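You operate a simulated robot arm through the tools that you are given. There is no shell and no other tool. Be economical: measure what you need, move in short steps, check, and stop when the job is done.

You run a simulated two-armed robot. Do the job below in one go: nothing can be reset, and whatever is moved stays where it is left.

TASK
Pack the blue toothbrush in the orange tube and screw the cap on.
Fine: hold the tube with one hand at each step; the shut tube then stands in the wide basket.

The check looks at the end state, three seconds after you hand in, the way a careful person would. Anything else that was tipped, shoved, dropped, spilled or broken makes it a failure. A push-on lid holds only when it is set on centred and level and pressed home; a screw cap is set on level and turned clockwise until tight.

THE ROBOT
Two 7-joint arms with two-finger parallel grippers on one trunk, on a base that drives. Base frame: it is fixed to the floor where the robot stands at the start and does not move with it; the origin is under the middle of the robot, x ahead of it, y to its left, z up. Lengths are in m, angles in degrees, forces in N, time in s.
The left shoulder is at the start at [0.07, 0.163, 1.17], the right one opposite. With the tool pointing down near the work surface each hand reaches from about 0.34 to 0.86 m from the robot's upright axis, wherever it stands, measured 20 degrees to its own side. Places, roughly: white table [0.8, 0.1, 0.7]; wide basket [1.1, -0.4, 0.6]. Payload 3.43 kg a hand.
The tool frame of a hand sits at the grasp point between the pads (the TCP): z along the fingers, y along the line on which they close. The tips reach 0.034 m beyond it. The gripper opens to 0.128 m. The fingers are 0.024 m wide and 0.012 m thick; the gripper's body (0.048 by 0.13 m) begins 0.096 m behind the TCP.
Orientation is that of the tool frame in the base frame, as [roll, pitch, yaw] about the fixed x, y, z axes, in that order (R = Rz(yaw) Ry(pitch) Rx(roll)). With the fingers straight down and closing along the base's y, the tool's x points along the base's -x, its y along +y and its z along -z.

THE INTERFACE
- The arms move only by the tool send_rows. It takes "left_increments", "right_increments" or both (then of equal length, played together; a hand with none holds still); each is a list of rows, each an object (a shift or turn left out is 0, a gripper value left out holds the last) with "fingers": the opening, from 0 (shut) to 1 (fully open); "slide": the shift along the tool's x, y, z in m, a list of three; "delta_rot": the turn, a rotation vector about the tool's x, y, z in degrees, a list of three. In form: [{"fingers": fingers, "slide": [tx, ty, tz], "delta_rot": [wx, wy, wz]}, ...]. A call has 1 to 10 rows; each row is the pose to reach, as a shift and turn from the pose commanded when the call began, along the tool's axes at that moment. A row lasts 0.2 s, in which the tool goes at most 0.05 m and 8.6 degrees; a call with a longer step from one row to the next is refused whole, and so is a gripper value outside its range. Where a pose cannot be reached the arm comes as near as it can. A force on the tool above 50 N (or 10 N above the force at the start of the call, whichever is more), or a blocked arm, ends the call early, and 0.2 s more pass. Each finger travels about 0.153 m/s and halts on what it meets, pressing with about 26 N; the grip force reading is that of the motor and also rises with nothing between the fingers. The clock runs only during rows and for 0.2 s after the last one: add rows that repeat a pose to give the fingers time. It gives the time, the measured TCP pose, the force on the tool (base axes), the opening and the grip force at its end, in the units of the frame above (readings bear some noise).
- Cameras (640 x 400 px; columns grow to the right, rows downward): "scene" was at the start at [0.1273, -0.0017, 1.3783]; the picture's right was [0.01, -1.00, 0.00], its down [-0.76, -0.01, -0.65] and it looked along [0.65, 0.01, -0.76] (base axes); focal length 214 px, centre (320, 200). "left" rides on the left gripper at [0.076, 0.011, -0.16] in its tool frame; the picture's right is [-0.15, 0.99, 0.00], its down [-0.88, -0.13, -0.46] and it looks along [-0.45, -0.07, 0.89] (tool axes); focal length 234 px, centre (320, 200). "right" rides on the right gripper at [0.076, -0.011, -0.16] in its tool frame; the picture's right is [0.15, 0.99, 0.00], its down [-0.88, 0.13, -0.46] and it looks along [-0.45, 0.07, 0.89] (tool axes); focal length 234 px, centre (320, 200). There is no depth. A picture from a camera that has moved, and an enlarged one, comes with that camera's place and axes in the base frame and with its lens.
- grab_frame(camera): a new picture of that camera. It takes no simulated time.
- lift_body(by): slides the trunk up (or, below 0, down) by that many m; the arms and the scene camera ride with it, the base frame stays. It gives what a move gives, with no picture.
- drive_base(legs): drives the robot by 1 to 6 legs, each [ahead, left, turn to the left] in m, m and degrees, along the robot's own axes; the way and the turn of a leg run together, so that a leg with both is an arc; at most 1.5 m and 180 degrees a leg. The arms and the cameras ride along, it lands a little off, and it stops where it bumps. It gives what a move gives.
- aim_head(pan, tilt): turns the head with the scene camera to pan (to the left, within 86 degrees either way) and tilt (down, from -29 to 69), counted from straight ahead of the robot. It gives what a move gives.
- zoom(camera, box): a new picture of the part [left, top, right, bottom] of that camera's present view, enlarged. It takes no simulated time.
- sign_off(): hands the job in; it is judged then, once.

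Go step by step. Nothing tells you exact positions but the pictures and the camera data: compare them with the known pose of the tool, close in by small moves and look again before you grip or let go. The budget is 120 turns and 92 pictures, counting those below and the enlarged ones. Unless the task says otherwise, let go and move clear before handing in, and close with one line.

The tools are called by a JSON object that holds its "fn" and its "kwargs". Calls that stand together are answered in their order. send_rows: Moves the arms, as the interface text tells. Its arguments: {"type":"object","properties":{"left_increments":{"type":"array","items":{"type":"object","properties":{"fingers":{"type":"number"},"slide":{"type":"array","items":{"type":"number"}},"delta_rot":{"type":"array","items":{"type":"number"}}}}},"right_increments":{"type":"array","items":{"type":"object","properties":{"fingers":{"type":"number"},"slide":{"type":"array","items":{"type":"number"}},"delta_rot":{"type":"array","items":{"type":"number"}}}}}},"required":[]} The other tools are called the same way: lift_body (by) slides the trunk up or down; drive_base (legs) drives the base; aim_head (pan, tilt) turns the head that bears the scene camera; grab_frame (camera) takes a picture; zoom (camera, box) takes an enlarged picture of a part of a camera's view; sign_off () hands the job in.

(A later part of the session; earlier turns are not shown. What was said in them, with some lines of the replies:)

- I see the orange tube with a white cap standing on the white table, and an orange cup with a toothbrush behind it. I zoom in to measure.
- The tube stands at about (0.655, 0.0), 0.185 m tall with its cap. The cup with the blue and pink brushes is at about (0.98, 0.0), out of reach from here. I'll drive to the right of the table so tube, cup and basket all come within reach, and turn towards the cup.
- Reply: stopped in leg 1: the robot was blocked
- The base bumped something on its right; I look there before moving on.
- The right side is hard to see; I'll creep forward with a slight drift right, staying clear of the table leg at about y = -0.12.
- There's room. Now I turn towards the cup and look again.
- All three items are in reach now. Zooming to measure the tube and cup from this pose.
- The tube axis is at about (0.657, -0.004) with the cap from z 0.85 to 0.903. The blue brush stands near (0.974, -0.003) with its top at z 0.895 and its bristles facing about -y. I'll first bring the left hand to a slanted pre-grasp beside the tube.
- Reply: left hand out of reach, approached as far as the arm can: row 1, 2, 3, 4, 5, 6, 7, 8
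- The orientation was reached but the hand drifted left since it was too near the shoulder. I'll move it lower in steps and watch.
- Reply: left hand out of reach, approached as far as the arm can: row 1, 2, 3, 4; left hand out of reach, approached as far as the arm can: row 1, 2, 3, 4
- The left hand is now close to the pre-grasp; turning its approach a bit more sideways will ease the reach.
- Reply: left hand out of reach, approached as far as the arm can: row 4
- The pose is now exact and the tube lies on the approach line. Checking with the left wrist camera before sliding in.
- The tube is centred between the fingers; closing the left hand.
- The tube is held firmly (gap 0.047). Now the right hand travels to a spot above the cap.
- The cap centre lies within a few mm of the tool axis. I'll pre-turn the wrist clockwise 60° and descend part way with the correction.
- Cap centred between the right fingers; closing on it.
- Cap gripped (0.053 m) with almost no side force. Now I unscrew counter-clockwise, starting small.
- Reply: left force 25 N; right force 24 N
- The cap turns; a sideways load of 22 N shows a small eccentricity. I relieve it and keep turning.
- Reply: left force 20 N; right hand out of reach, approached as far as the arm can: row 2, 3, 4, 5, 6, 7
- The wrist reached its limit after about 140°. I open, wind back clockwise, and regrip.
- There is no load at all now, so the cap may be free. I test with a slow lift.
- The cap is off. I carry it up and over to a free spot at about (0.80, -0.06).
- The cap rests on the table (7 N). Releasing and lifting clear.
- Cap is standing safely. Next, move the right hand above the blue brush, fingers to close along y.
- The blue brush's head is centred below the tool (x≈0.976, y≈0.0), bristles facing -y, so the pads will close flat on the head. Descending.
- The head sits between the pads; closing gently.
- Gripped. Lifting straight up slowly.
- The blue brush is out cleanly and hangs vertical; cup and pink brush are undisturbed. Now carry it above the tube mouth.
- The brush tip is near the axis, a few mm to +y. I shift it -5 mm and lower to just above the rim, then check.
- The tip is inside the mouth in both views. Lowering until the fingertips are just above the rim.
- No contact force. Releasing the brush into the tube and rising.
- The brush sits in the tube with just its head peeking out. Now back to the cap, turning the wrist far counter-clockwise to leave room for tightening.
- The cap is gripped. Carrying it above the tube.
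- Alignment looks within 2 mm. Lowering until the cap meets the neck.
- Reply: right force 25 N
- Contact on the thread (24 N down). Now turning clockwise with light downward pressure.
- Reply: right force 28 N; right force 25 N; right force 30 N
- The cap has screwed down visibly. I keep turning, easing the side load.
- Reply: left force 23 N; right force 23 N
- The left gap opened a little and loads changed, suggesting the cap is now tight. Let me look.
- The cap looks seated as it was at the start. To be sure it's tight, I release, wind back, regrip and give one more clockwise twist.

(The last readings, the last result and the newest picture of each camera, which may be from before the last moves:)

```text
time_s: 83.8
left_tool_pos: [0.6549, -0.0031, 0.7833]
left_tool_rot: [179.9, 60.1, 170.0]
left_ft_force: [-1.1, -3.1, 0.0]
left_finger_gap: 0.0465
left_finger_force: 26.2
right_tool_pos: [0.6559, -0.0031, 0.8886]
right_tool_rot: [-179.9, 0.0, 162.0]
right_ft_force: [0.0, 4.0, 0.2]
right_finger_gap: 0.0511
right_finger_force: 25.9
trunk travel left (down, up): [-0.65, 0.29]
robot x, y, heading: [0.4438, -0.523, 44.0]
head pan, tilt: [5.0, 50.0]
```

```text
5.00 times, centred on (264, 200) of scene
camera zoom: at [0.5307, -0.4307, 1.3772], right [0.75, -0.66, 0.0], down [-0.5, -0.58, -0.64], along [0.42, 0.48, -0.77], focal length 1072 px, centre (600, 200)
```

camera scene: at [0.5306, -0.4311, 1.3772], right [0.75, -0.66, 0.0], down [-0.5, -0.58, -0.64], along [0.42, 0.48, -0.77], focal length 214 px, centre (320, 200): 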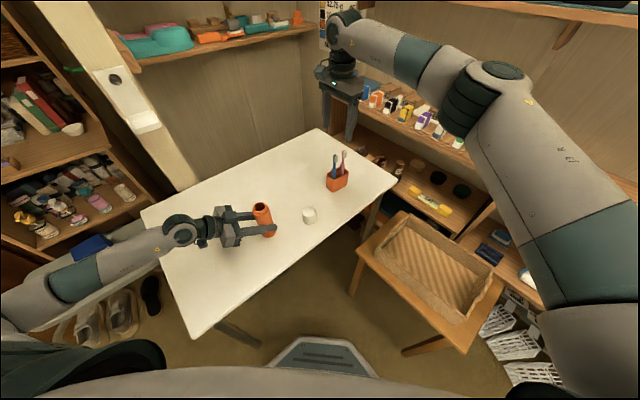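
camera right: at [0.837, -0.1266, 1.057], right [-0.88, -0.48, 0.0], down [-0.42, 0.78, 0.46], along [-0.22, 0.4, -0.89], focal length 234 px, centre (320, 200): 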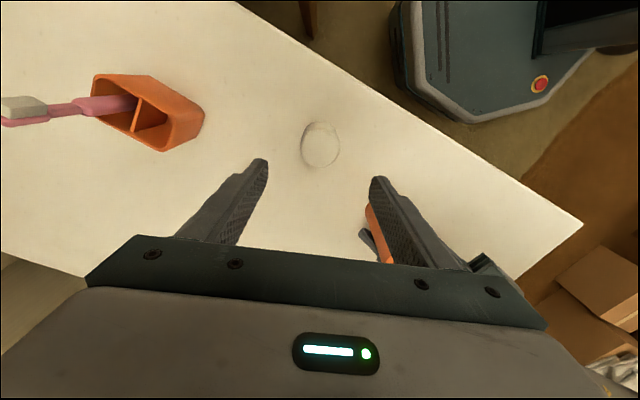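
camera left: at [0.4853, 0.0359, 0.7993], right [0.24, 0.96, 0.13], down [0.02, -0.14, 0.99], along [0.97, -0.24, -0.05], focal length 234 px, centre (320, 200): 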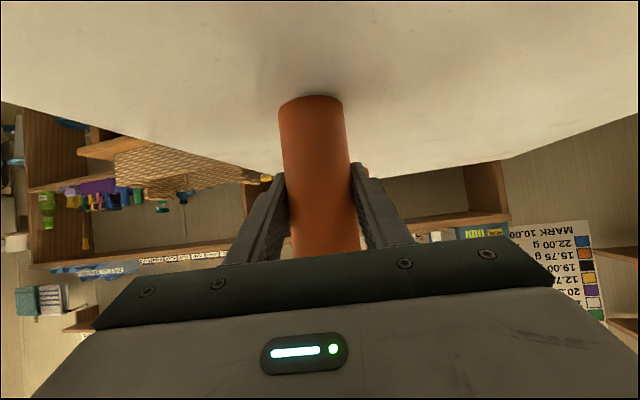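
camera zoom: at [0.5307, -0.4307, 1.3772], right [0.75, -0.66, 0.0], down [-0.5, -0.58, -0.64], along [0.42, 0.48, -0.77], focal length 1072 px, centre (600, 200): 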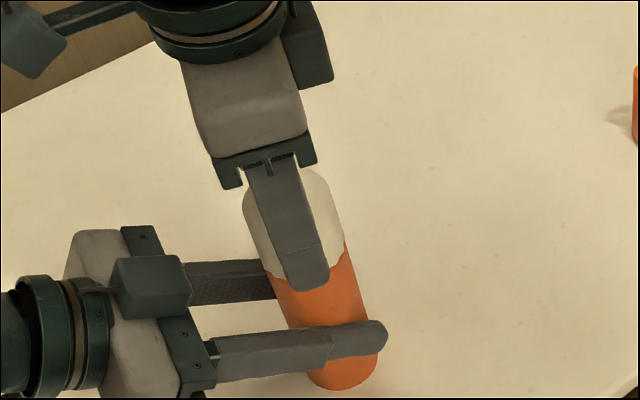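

Gripped at 162°; twisting clockwise once more and watching the reaction.

{"fn": "send_rows", "kwargs": {"right_increments": [{"delta_rot": [0, 0, 8]}, {"delta_rot": [0, 0, 16]}, {"delta_rot": [0, 0, 24]}, {"delta_rot": [0, 0, 32]}, {"delta_rot": [0, 0, 40]}]}}

{"fn": "zoom", "kwargs": {"camera": "scene", "box": [224, 160, 304, 240]}}

```text
time_s: 85.0
left_tool_pos: [0.6557, -0.003, 0.7837]
left_tool_rot: [-179.9, 60.1, 170.1]
left_ft_force: [-11.2, -13.8, 0.9]
left_finger_gap: 0.0492
left_finger_force: 26.2
right_tool_pos: [0.6575, -0.0035, 0.8884]
right_tool_rot: [179.8, -0.1, 121.8]
right_ft_force: [11.9, 13.1, -2.4]
right_finger_gap: 0.0497
right_finger_force: 25.9
trunk travel left (down, up): [-0.65, 0.29]
robot x, y, heading: [0.4431, -0.5211, 44.0]
head pan, tilt: [5.0, 50.0]
```

```text
5.00 times, centred on (264, 200) of scene
camera zoom: at [0.5307, -0.4307, 1.3771], right [0.75, -0.66, 0.0], down [-0.5, -0.58, -0.64], along [0.42, 0.48, -0.77], focal length 1072 px, centre (600, 200)
```

zoom: 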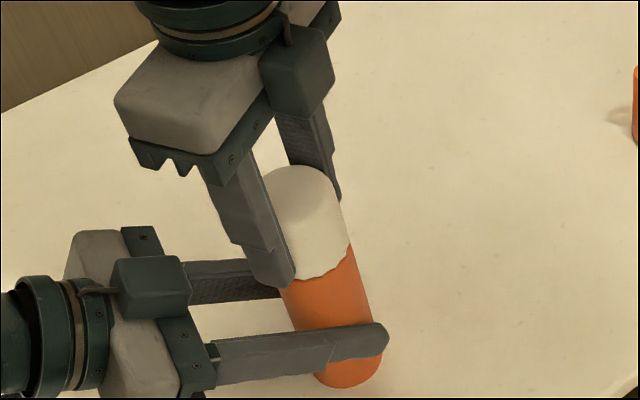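

The cap doesn't sink further and the tube now twists with it, so it's tight. With the right hand holding the cap, I open the left hand and back it away along its approach.

{"fn": "send_rows", "kwargs": {"left_increments": [{"fingers": 0.5}, {"fingers": 0.65}, {"fingers": 0.75}, {"fingers": 0.75}, {"slide": [0, 0, -0.03]}, {"slide": [0, 0, -0.07]}, {"slide": [0, 0, -0.11]}, {"slide": [0, 0, -0.15]}]}}

{"fn": "send_rows", "kwargs": {"right_increments": [{"slide": [0, 0, -0.01]}, {"slide": [0, 0, -0.03]}, {"slide": [0, 0, -0.06]}, {"slide": [0, 0, -0.09]}, {"slide": [0, 0, -0.12]}, {"slide": [0, 0, -0.14]}]}}

{"fn": "grab_frame", "kwargs": {"camera": "scene"}}

```text
time_s: 86.8
left_tool_pos: [0.5417, 0.0275, 0.8724]
left_tool_rot: [175.9, 61.3, 166.3]
left_ft_force: [-2.4, -2.2, -5.2]
left_finger_gap: 0.096
left_finger_force: 0.1
right_tool_pos: [0.6581, -0.0035, 0.8892]
right_tool_rot: [-179.9, -0.2, 121.9]
right_ft_force: [0.6, 0.2, -1.4]
right_finger_gap: 0.0495
right_finger_force: 26.3
trunk travel left (down, up): [-0.65, 0.29]
robot x, y, heading: [0.4441, -0.5219, 44.1]
head pan, tilt: [5.0, 50.0]
```

```text
time_s: 88.2
left_tool_pos: [0.53, 0.0187, 0.8585]
left_tool_rot: [-180.0, 60.1, 170.0]
left_ft_force: [0.9, 0.2, -0.2]
left_finger_gap: 0.0958
left_finger_force: 0.1
right_tool_pos: [0.6574, -0.007, 1.0293]
right_tool_rot: [-179.9, 0.0, 121.9]
right_ft_force: [-1.1, 0.6, -1.0]
right_finger_gap: 0.0498
right_finger_force: 25.8
trunk travel left (down, up): [-0.65, 0.29]
robot x, y, heading: [0.4481, -0.5217, 43.9]
head pan, tilt: [5.0, 50.0]
```

```text
30 pictures are left
camera scene: at [0.5306, -0.4309, 1.3771], right [0.75, -0.66, 0.0], down [-0.5, -0.58, -0.64], along [0.42, 0.48, -0.77], focal length 214 px, centre (320, 200)
```

scene: 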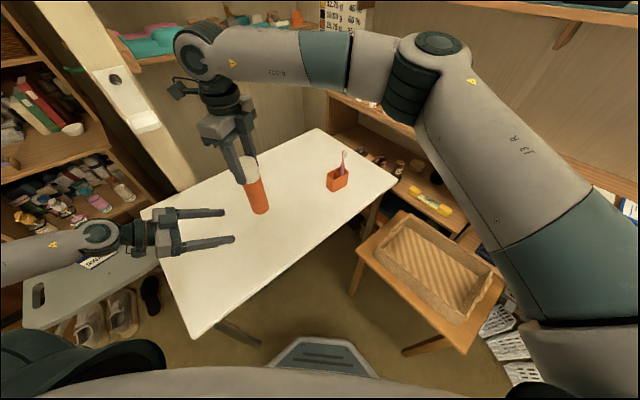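

The shut tube is lifted clear. Carrying it over toward the basket.

{"fn": "send_rows", "kwargs": {"right_increments": [{"slide": [-0.0444, 0.0075, 0], "delta_rot": [0, 0, -6]}, {"slide": [-0.0888, 0.0149, 0], "delta_rot": [0, 0, -12]}, {"slide": [-0.1332, 0.0224, 0], "delta_rot": [0, 0, -18]}, {"slide": [-0.1776, 0.0298, 0], "delta_rot": [0, 0, -24]}, {"slide": [-0.222, 0.0373, 0], "delta_rot": [0, 0, -30]}, {"slide": [-0.2664, 0.0447, 0], "delta_rot": [0, 0, -36]}, {"slide": [-0.3108, 0.0522, 0], "delta_rot": [0, 0, -42]}, {"slide": [-0.3552, 0.0596, 0], "delta_rot": [0, 0, -48]}, {"slide": [-0.3996, 0.0671, 0], "delta_rot": [0, 0, -54]}, {"slide": [-0.444, 0.0745, 0], "delta_rot": [0, 0, -60]}]}}

{"fn": "grab_frame", "kwargs": {"camera": "scene"}}

```text
time_s: 90.4
left_tool_pos: [0.531, 0.0173, 0.8583]
left_tool_rot: [179.8, 59.9, 169.9]
left_ft_force: [0.3, -1.4, 0.3]
left_finger_gap: 0.096
left_finger_force: 0.1
right_tool_pos: [0.9572, -0.3426, 1.0311]
right_tool_rot: [-180.0, -0.1, -177.9]
right_ft_force: [0.3, -0.7, -0.2]
right_finger_gap: 0.0496
right_finger_force: 26.0
trunk travel left (down, up): [-0.65, 0.29]
robot x, y, heading: [0.4469, -0.5182, 44.0]
head pan, tilt: [5.0, 50.0]
```

```text
29 pictures are left
camera scene: at [0.5318, -0.433, 1.3773], right [0.75, -0.66, 0.0], down [-0.5, -0.58, -0.64], along [0.42, 0.49, -0.77], focal length 214 px, centre (320, 200)
```

scene: 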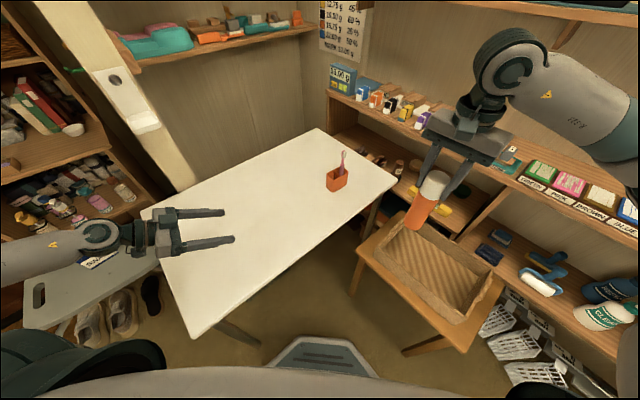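

The tube is approaching the basket. The shelf edge is near x≈1.25, so I'll aim for (1.02, -0.42), toward the near side of the basket, and look before lowering.

{"fn": "send_rows", "kwargs": {"right_increments": [{"slide": [-0.02, -0.026, 0.01]}, {"slide": [-0.04, -0.052, 0.03]}, {"slide": [-0.06, -0.079, 0.06]}, {"slide": [-0.06, -0.079, 0.08]}]}}

{"fn": "aim_head", "kwargs": {"pan": -30, "tilt": 45}}

{"fn": "grab_frame", "kwargs": {"camera": "scene"}}

{"fn": "grab_frame", "kwargs": {"camera": "right"}}

```text
time_s: 91.4
left_tool_pos: [0.5318, 0.0186, 0.8572]
left_tool_rot: [180.0, 60.2, 170.0]
left_ft_force: [-0.7, 0.4, -0.3]
left_finger_gap: 0.096
left_finger_force: 0.1
right_tool_pos: [1.0197, -0.4151, 0.9464]
right_tool_rot: [180.0, -0.1, -178.0]
right_ft_force: [0.3, 0.6, -0.7]
right_finger_gap: 0.0494
right_finger_force: 26.5
trunk travel left (down, up): [-0.65, 0.29]
robot x, y, heading: [0.4432, -0.5188, 43.9]
head pan, tilt: [5.0, 50.0]
```

```text
time_s: 92.4
left_tool_pos: [0.5317, 0.0195, 0.8579]
left_tool_rot: [180.0, 60.1, 170.0]
left_ft_force: [0.0, 0.6, 0.1]
left_finger_gap: 0.096
left_finger_force: 0.0
right_tool_pos: [1.0195, -0.4155, 0.9474]
right_tool_rot: [-180.0, 0.0, -178.1]
right_ft_force: [-0.1, -0.8, -1.3]
right_finger_gap: 0.0494
right_finger_force: 26.1
trunk travel left (down, up): [-0.65, 0.29]
robot x, y, heading: [0.4478, -0.5214, 44.3]
head pan, tilt: [-30.0, 45.0]
```

```text
28 pictures are left
camera scene: at [0.5592, -0.4692, 1.3841], right [0.24, -0.97, 0.0], down [-0.69, -0.17, -0.71], along [0.69, 0.17, -0.71], focal length 214 px, centre (320, 200)
```

scene: 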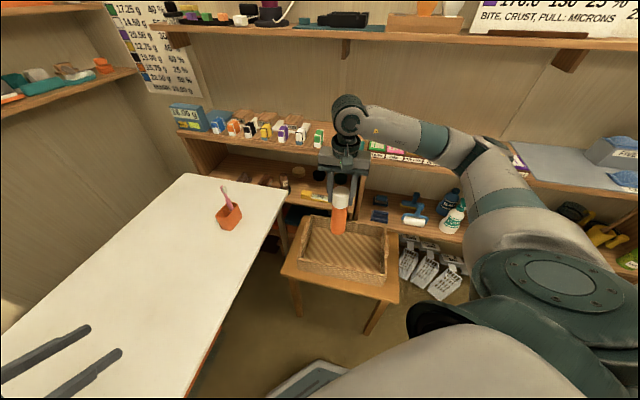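

```text
27 pictures are left
camera right: at [0.9425, -0.4304, 1.107], right [-0.18, 0.98, 0.0], down [0.88, 0.16, 0.46], along [0.45, 0.08, -0.89], focal length 234 px, centre (320, 200)
```

right: 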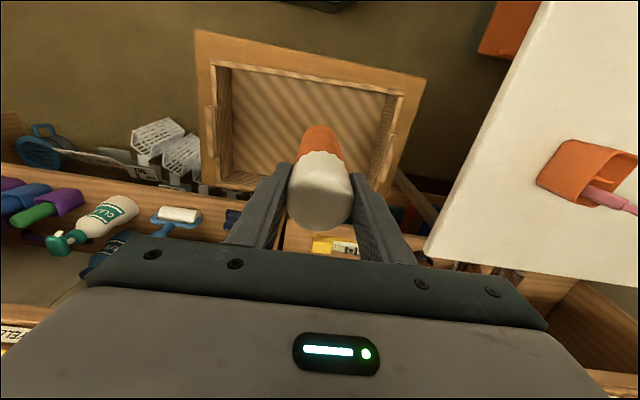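

The foot point is well inside the basket. Lowering most of the way.

{"fn": "send_rows", "kwargs": {"right_increments": [{"slide": [0, 0, 0.03]}, {"slide": [0, 0, 0.06]}, {"slide": [0, 0, 0.09]}, {"slide": [0, 0, 0.115]}, {"slide": [0, 0, 0.135]}, {"slide": [0, 0, 0.15]}]}}

{"fn": "zoom", "kwargs": {"camera": "scene", "box": [280, 140, 420, 290]}}

```text
time_s: 93.8
left_tool_pos: [0.5306, 0.0189, 0.8579]
left_tool_rot: [-179.9, 60.1, 170.0]
left_ft_force: [-0.3, 0.3, 0.0]
left_finger_gap: 0.0958
left_finger_force: 0.1
right_tool_pos: [1.0173, -0.4177, 0.7974]
right_tool_rot: [179.8, 0.0, -178.1]
right_ft_force: [0.0, 0.7, -0.4]
right_finger_gap: 0.0494
right_finger_force: 26.1
trunk travel left (down, up): [-0.65, 0.29]
robot x, y, heading: [0.4426, -0.5222, 43.8]
head pan, tilt: [-30.0, 45.0]
```

```text
2.67 times, centred on (350, 215) of scene
camera zoom: at [0.5594, -0.4693, 1.3841], right [0.24, -0.97, 0.0], down [-0.69, -0.17, -0.71], along [0.69, 0.17, -0.71], focal length 572 px, centre (240, 160)
```

zoom: 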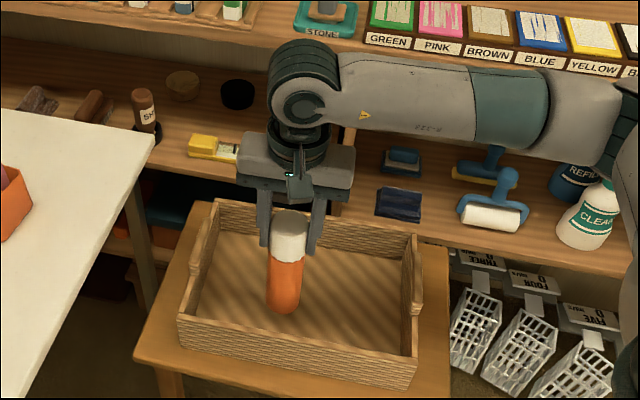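

{"fn": "send_rows", "kwargs": {"right_increments": [{"slide": [0, 0, 0.005]}, {"slide": [0, 0, 0.01]}, {"slide": [0, 0, 0.014]}, {"slide": [0, 0, 0.018]}, {"slide": [0, 0, 0.021]}, {"slide": [0, 0, 0.024]}]}}

```text
time_s: 95.2
left_tool_pos: [0.5306, 0.0202, 0.8574]
left_tool_rot: [180.0, 60.2, 170.0]
left_ft_force: [0.3, -0.7, 0.1]
left_finger_gap: 0.096
left_finger_force: 0.0
right_tool_pos: [1.0177, -0.4183, 0.7758]
right_tool_rot: [179.9, 0.0, -178.0]
right_ft_force: [-0.1, -0.3, -1.7]
right_finger_gap: 0.0495
right_finger_force: 26.2
trunk travel left (down, up): [-0.65, 0.29]
robot x, y, heading: [0.4494, -0.5201, 43.9]
head pan, tilt: [-30.0, 45.0]
```

{"fn": "send_rows", "kwargs": {"right_increments": [{"slide": [0, 0, 0.003]}, {"slide": [0, 0, 0.006]}, {"slide": [0, 0, 0.009]}, {"slide": [0, 0, 0.011]}, {"slide": [0, 0, 0.013]}]}}

{"fn": "zoom", "kwargs": {"camera": "scene", "box": [310, 190, 380, 265]}}

```text
time_s: 96.4
left_tool_pos: [0.531, 0.0182, 0.8563]
left_tool_rot: [-180.0, 60.2, 170.0]
left_ft_force: [0.3, -0.4, 0.0]
left_finger_gap: 0.0961
left_finger_force: 0.1
right_tool_pos: [1.0186, -0.4182, 0.7636]
right_tool_rot: [-180.0, 0.0, -178.1]
right_ft_force: [0.1, 0.1, -0.8]
right_finger_gap: 0.0493
right_finger_force: 25.9
trunk travel left (down, up): [-0.65, 0.29]
robot x, y, heading: [0.4448, -0.521, 44.0]
head pan, tilt: [-30.0, 45.0]
```

```text
5.33 times, centred on (345, 228) of scene
camera zoom: at [0.5592, -0.4694, 1.3841], right [0.24, -0.97, 0.0], down [-0.69, -0.17, -0.71], along [0.69, 0.17, -0.71], focal length 1144 px, centre (187, 53)
```

zoom: 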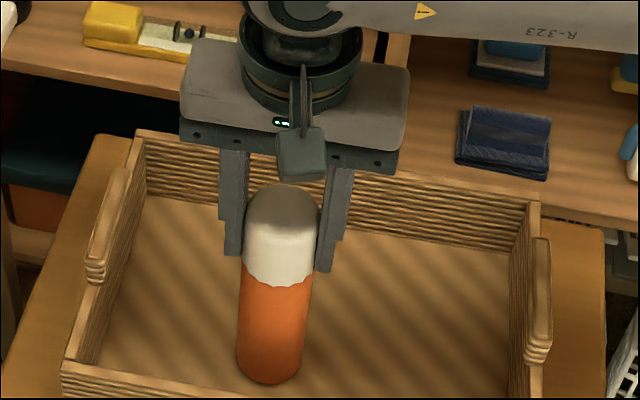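

Still no contact; continuing down slowly.

{"fn": "send_rows", "kwargs": {"right_increments": [{"slide": [0, 0, 0.003]}, {"slide": [0, 0, 0.006]}, {"slide": [0, 0, 0.009]}, {"slide": [0, 0, 0.012]}, {"slide": [0, 0, 0.015]}]}}

```text
time_s: 97.6
left_tool_pos: [0.5294, 0.0194, 0.8586]
left_tool_rot: [180.0, 60.2, 170.0]
left_ft_force: [-0.2, 0.6, 0.0]
left_finger_gap: 0.0959
left_finger_force: 0.1
right_tool_pos: [1.0167, -0.4189, 0.7506]
right_tool_rot: [179.8, 0.3, -178.1]
right_ft_force: [2.0, 2.3, 27.5]
right_finger_gap: 0.0495
right_finger_force: 25.6
trunk travel left (down, up): [-0.65, 0.29]
robot x, y, heading: [0.4459, -0.5223, 44.1]
head pan, tilt: [-30.0, 45.0]
```

Contact with the basket floor (27 N). Easing off slightly, then releasing and rising straight up.

{"fn": "send_rows", "kwargs": {"right_increments": [{"slide": [0, 0, -0.002]}, {"slide": [0, 0, -0.002]}]}}

{"fn": "zoom", "kwargs": {"camera": "scene", "box": [310, 190, 380, 265]}}

```text
time_s: 98.2
left_tool_pos: [0.5305, 0.0187, 0.8574]
left_tool_rot: [-179.9, 60.1, 170.1]
left_ft_force: [-0.1, -0.5, 0.2]
left_finger_gap: 0.0961
left_finger_force: 0.1
right_tool_pos: [1.0177, -0.4182, 0.7486]
right_tool_rot: [-180.0, 0.0, -178.0]
right_ft_force: [1.6, 3.4, 15.0]
right_finger_gap: 0.0497
right_finger_force: 25.9
trunk travel left (down, up): [-0.65, 0.29]
robot x, y, heading: [0.4468, -0.5216, 44.3]
head pan, tilt: [-30.0, 45.0]
```

```text
5.33 times, centred on (345, 228) of scene
camera zoom: at [0.5577, -0.4692, 1.3841], right [0.24, -0.97, 0.0], down [-0.69, -0.17, -0.71], along [0.69, 0.17, -0.71], focal length 1144 px, centre (187, 53)
```

zoom: 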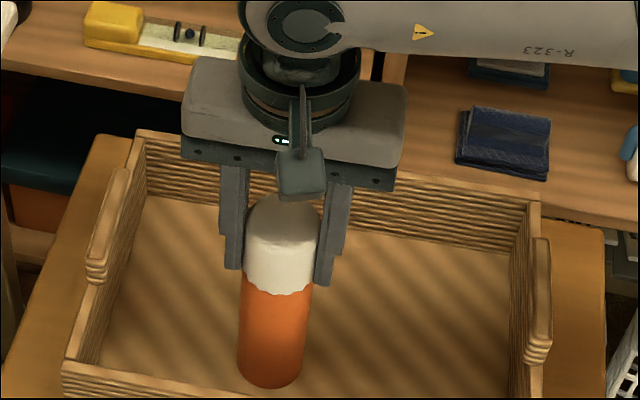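

{"fn": "send_rows", "kwargs": {"right_increments": [{"slide": [0, 0, -0.0015]}, {"slide": [0, 0, -0.0015], "fingers": 0.42}, {"slide": [0, 0, -0.0015], "fingers": 0.5}, {"slide": [0, 0, -0.0015], "fingers": 0.7}, {"slide": [0, 0, -0.0015], "fingers": 0.75}, {"slide": [0, 0, -0.03]}, {"slide": [0, 0, -0.07]}, {"slide": [0, 0, -0.11]}, {"slide": [0, 0, -0.15]}, {"slide": [0, 0, -0.19]}]}}

{"fn": "zoom", "kwargs": {"camera": "scene", "box": [280, 140, 420, 290]}}

```text
time_s: 100.4
left_tool_pos: [0.5305, 0.02, 0.8579]
left_tool_rot: [-180.0, 60.1, 170.0]
left_ft_force: [0.1, 0.5, 1.0]
left_finger_gap: 0.096
left_finger_force: 0.1
right_tool_pos: [1.02, -0.417, 0.9385]
right_tool_rot: [-180.0, 0.0, -178.0]
right_ft_force: [0.2, 0.2, 0.4]
right_finger_gap: 0.0958
right_finger_force: 0.0
trunk travel left (down, up): [-0.65, 0.29]
robot x, y, heading: [0.4466, -0.52, 44.0]
head pan, tilt: [-30.0, 45.0]
```

```text
2.67 times, centred on (350, 215) of scene
camera zoom: at [0.5586, -0.469, 1.3841], right [0.24, -0.97, 0.0], down [-0.69, -0.17, -0.71], along [0.69, 0.17, -0.71], focal length 572 px, centre (240, 160)
```

zoom: 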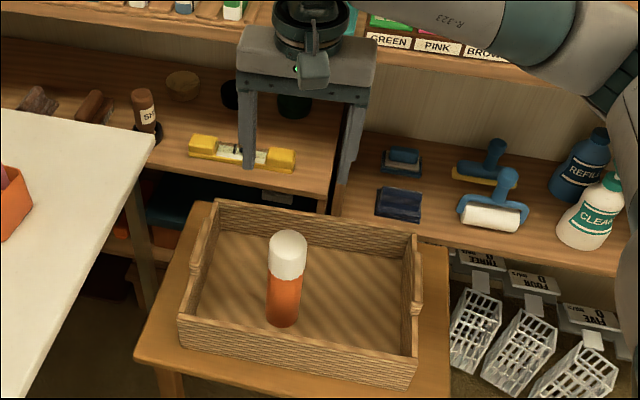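

The shut tube stands upright in the basket and the hand is clear. One last check of the cap seating and the table.

{"fn": "zoom", "kwargs": {"camera": "scene", "box": [325, 185, 365, 225]}}

{"fn": "grab_frame", "kwargs": {"camera": "scene"}}

```text
10.00 times, centred on (345, 205) of scene
camera zoom: at [0.5586, -0.469, 1.3841], right [0.24, -0.97, 0.0], down [-0.69, -0.17, -0.71], along [0.69, 0.17, -0.71], focal length 2145 px, centre (70, 150)
```

zoom: 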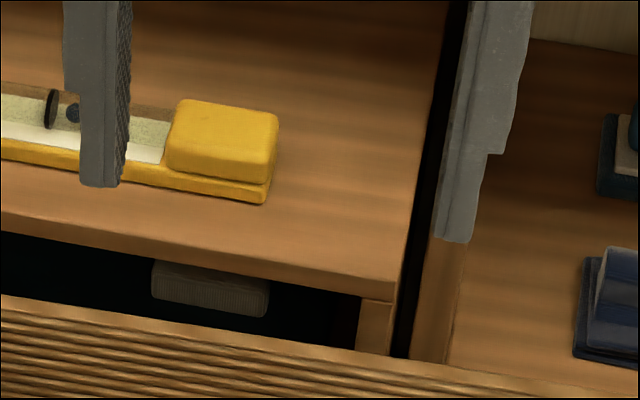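

```text
21 pictures are left
camera scene: at [0.5586, -0.469, 1.3841], right [0.24, -0.97, 0.0], down [-0.69, -0.17, -0.71], along [0.69, 0.17, -0.71], focal length 214 px, centre (320, 200)
```

scene: 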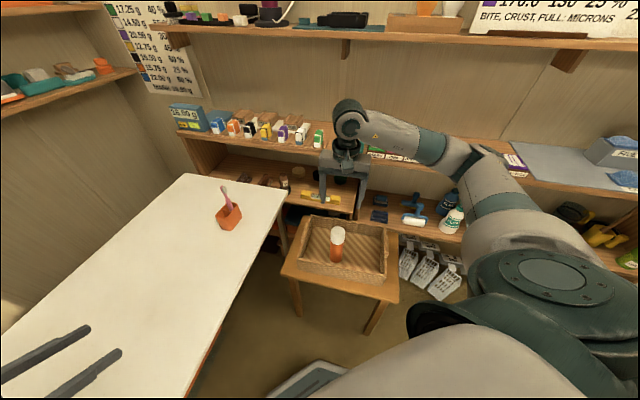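

{"fn": "zoom", "kwargs": {"camera": "scene", "box": [318, 220, 358, 265]}}

```text
8.89 times, centred on (338, 242) of scene
camera zoom: at [0.5586, -0.469, 1.3841], right [0.24, -0.97, 0.0], down [-0.69, -0.17, -0.71], along [0.69, 0.17, -0.71], focal length 1906 px, centre (160, -178)
```

zoom: 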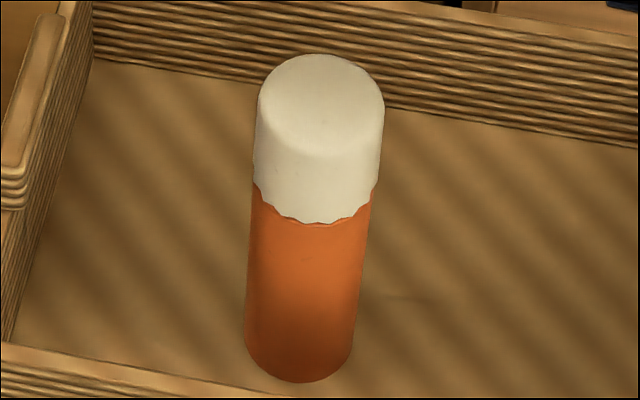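

The cap sits level and fully home, the tube stands in the basket, and the cup with the pink brush is untouched.

{"fn": "sign_off", "kwargs": {}}

```text
The job is handed in.
```

The blue toothbrush is in the orange tube, the cap is screwed on tight, and the tube stands upright in the wide basket; both hands are clear and I saw nothing else moved.
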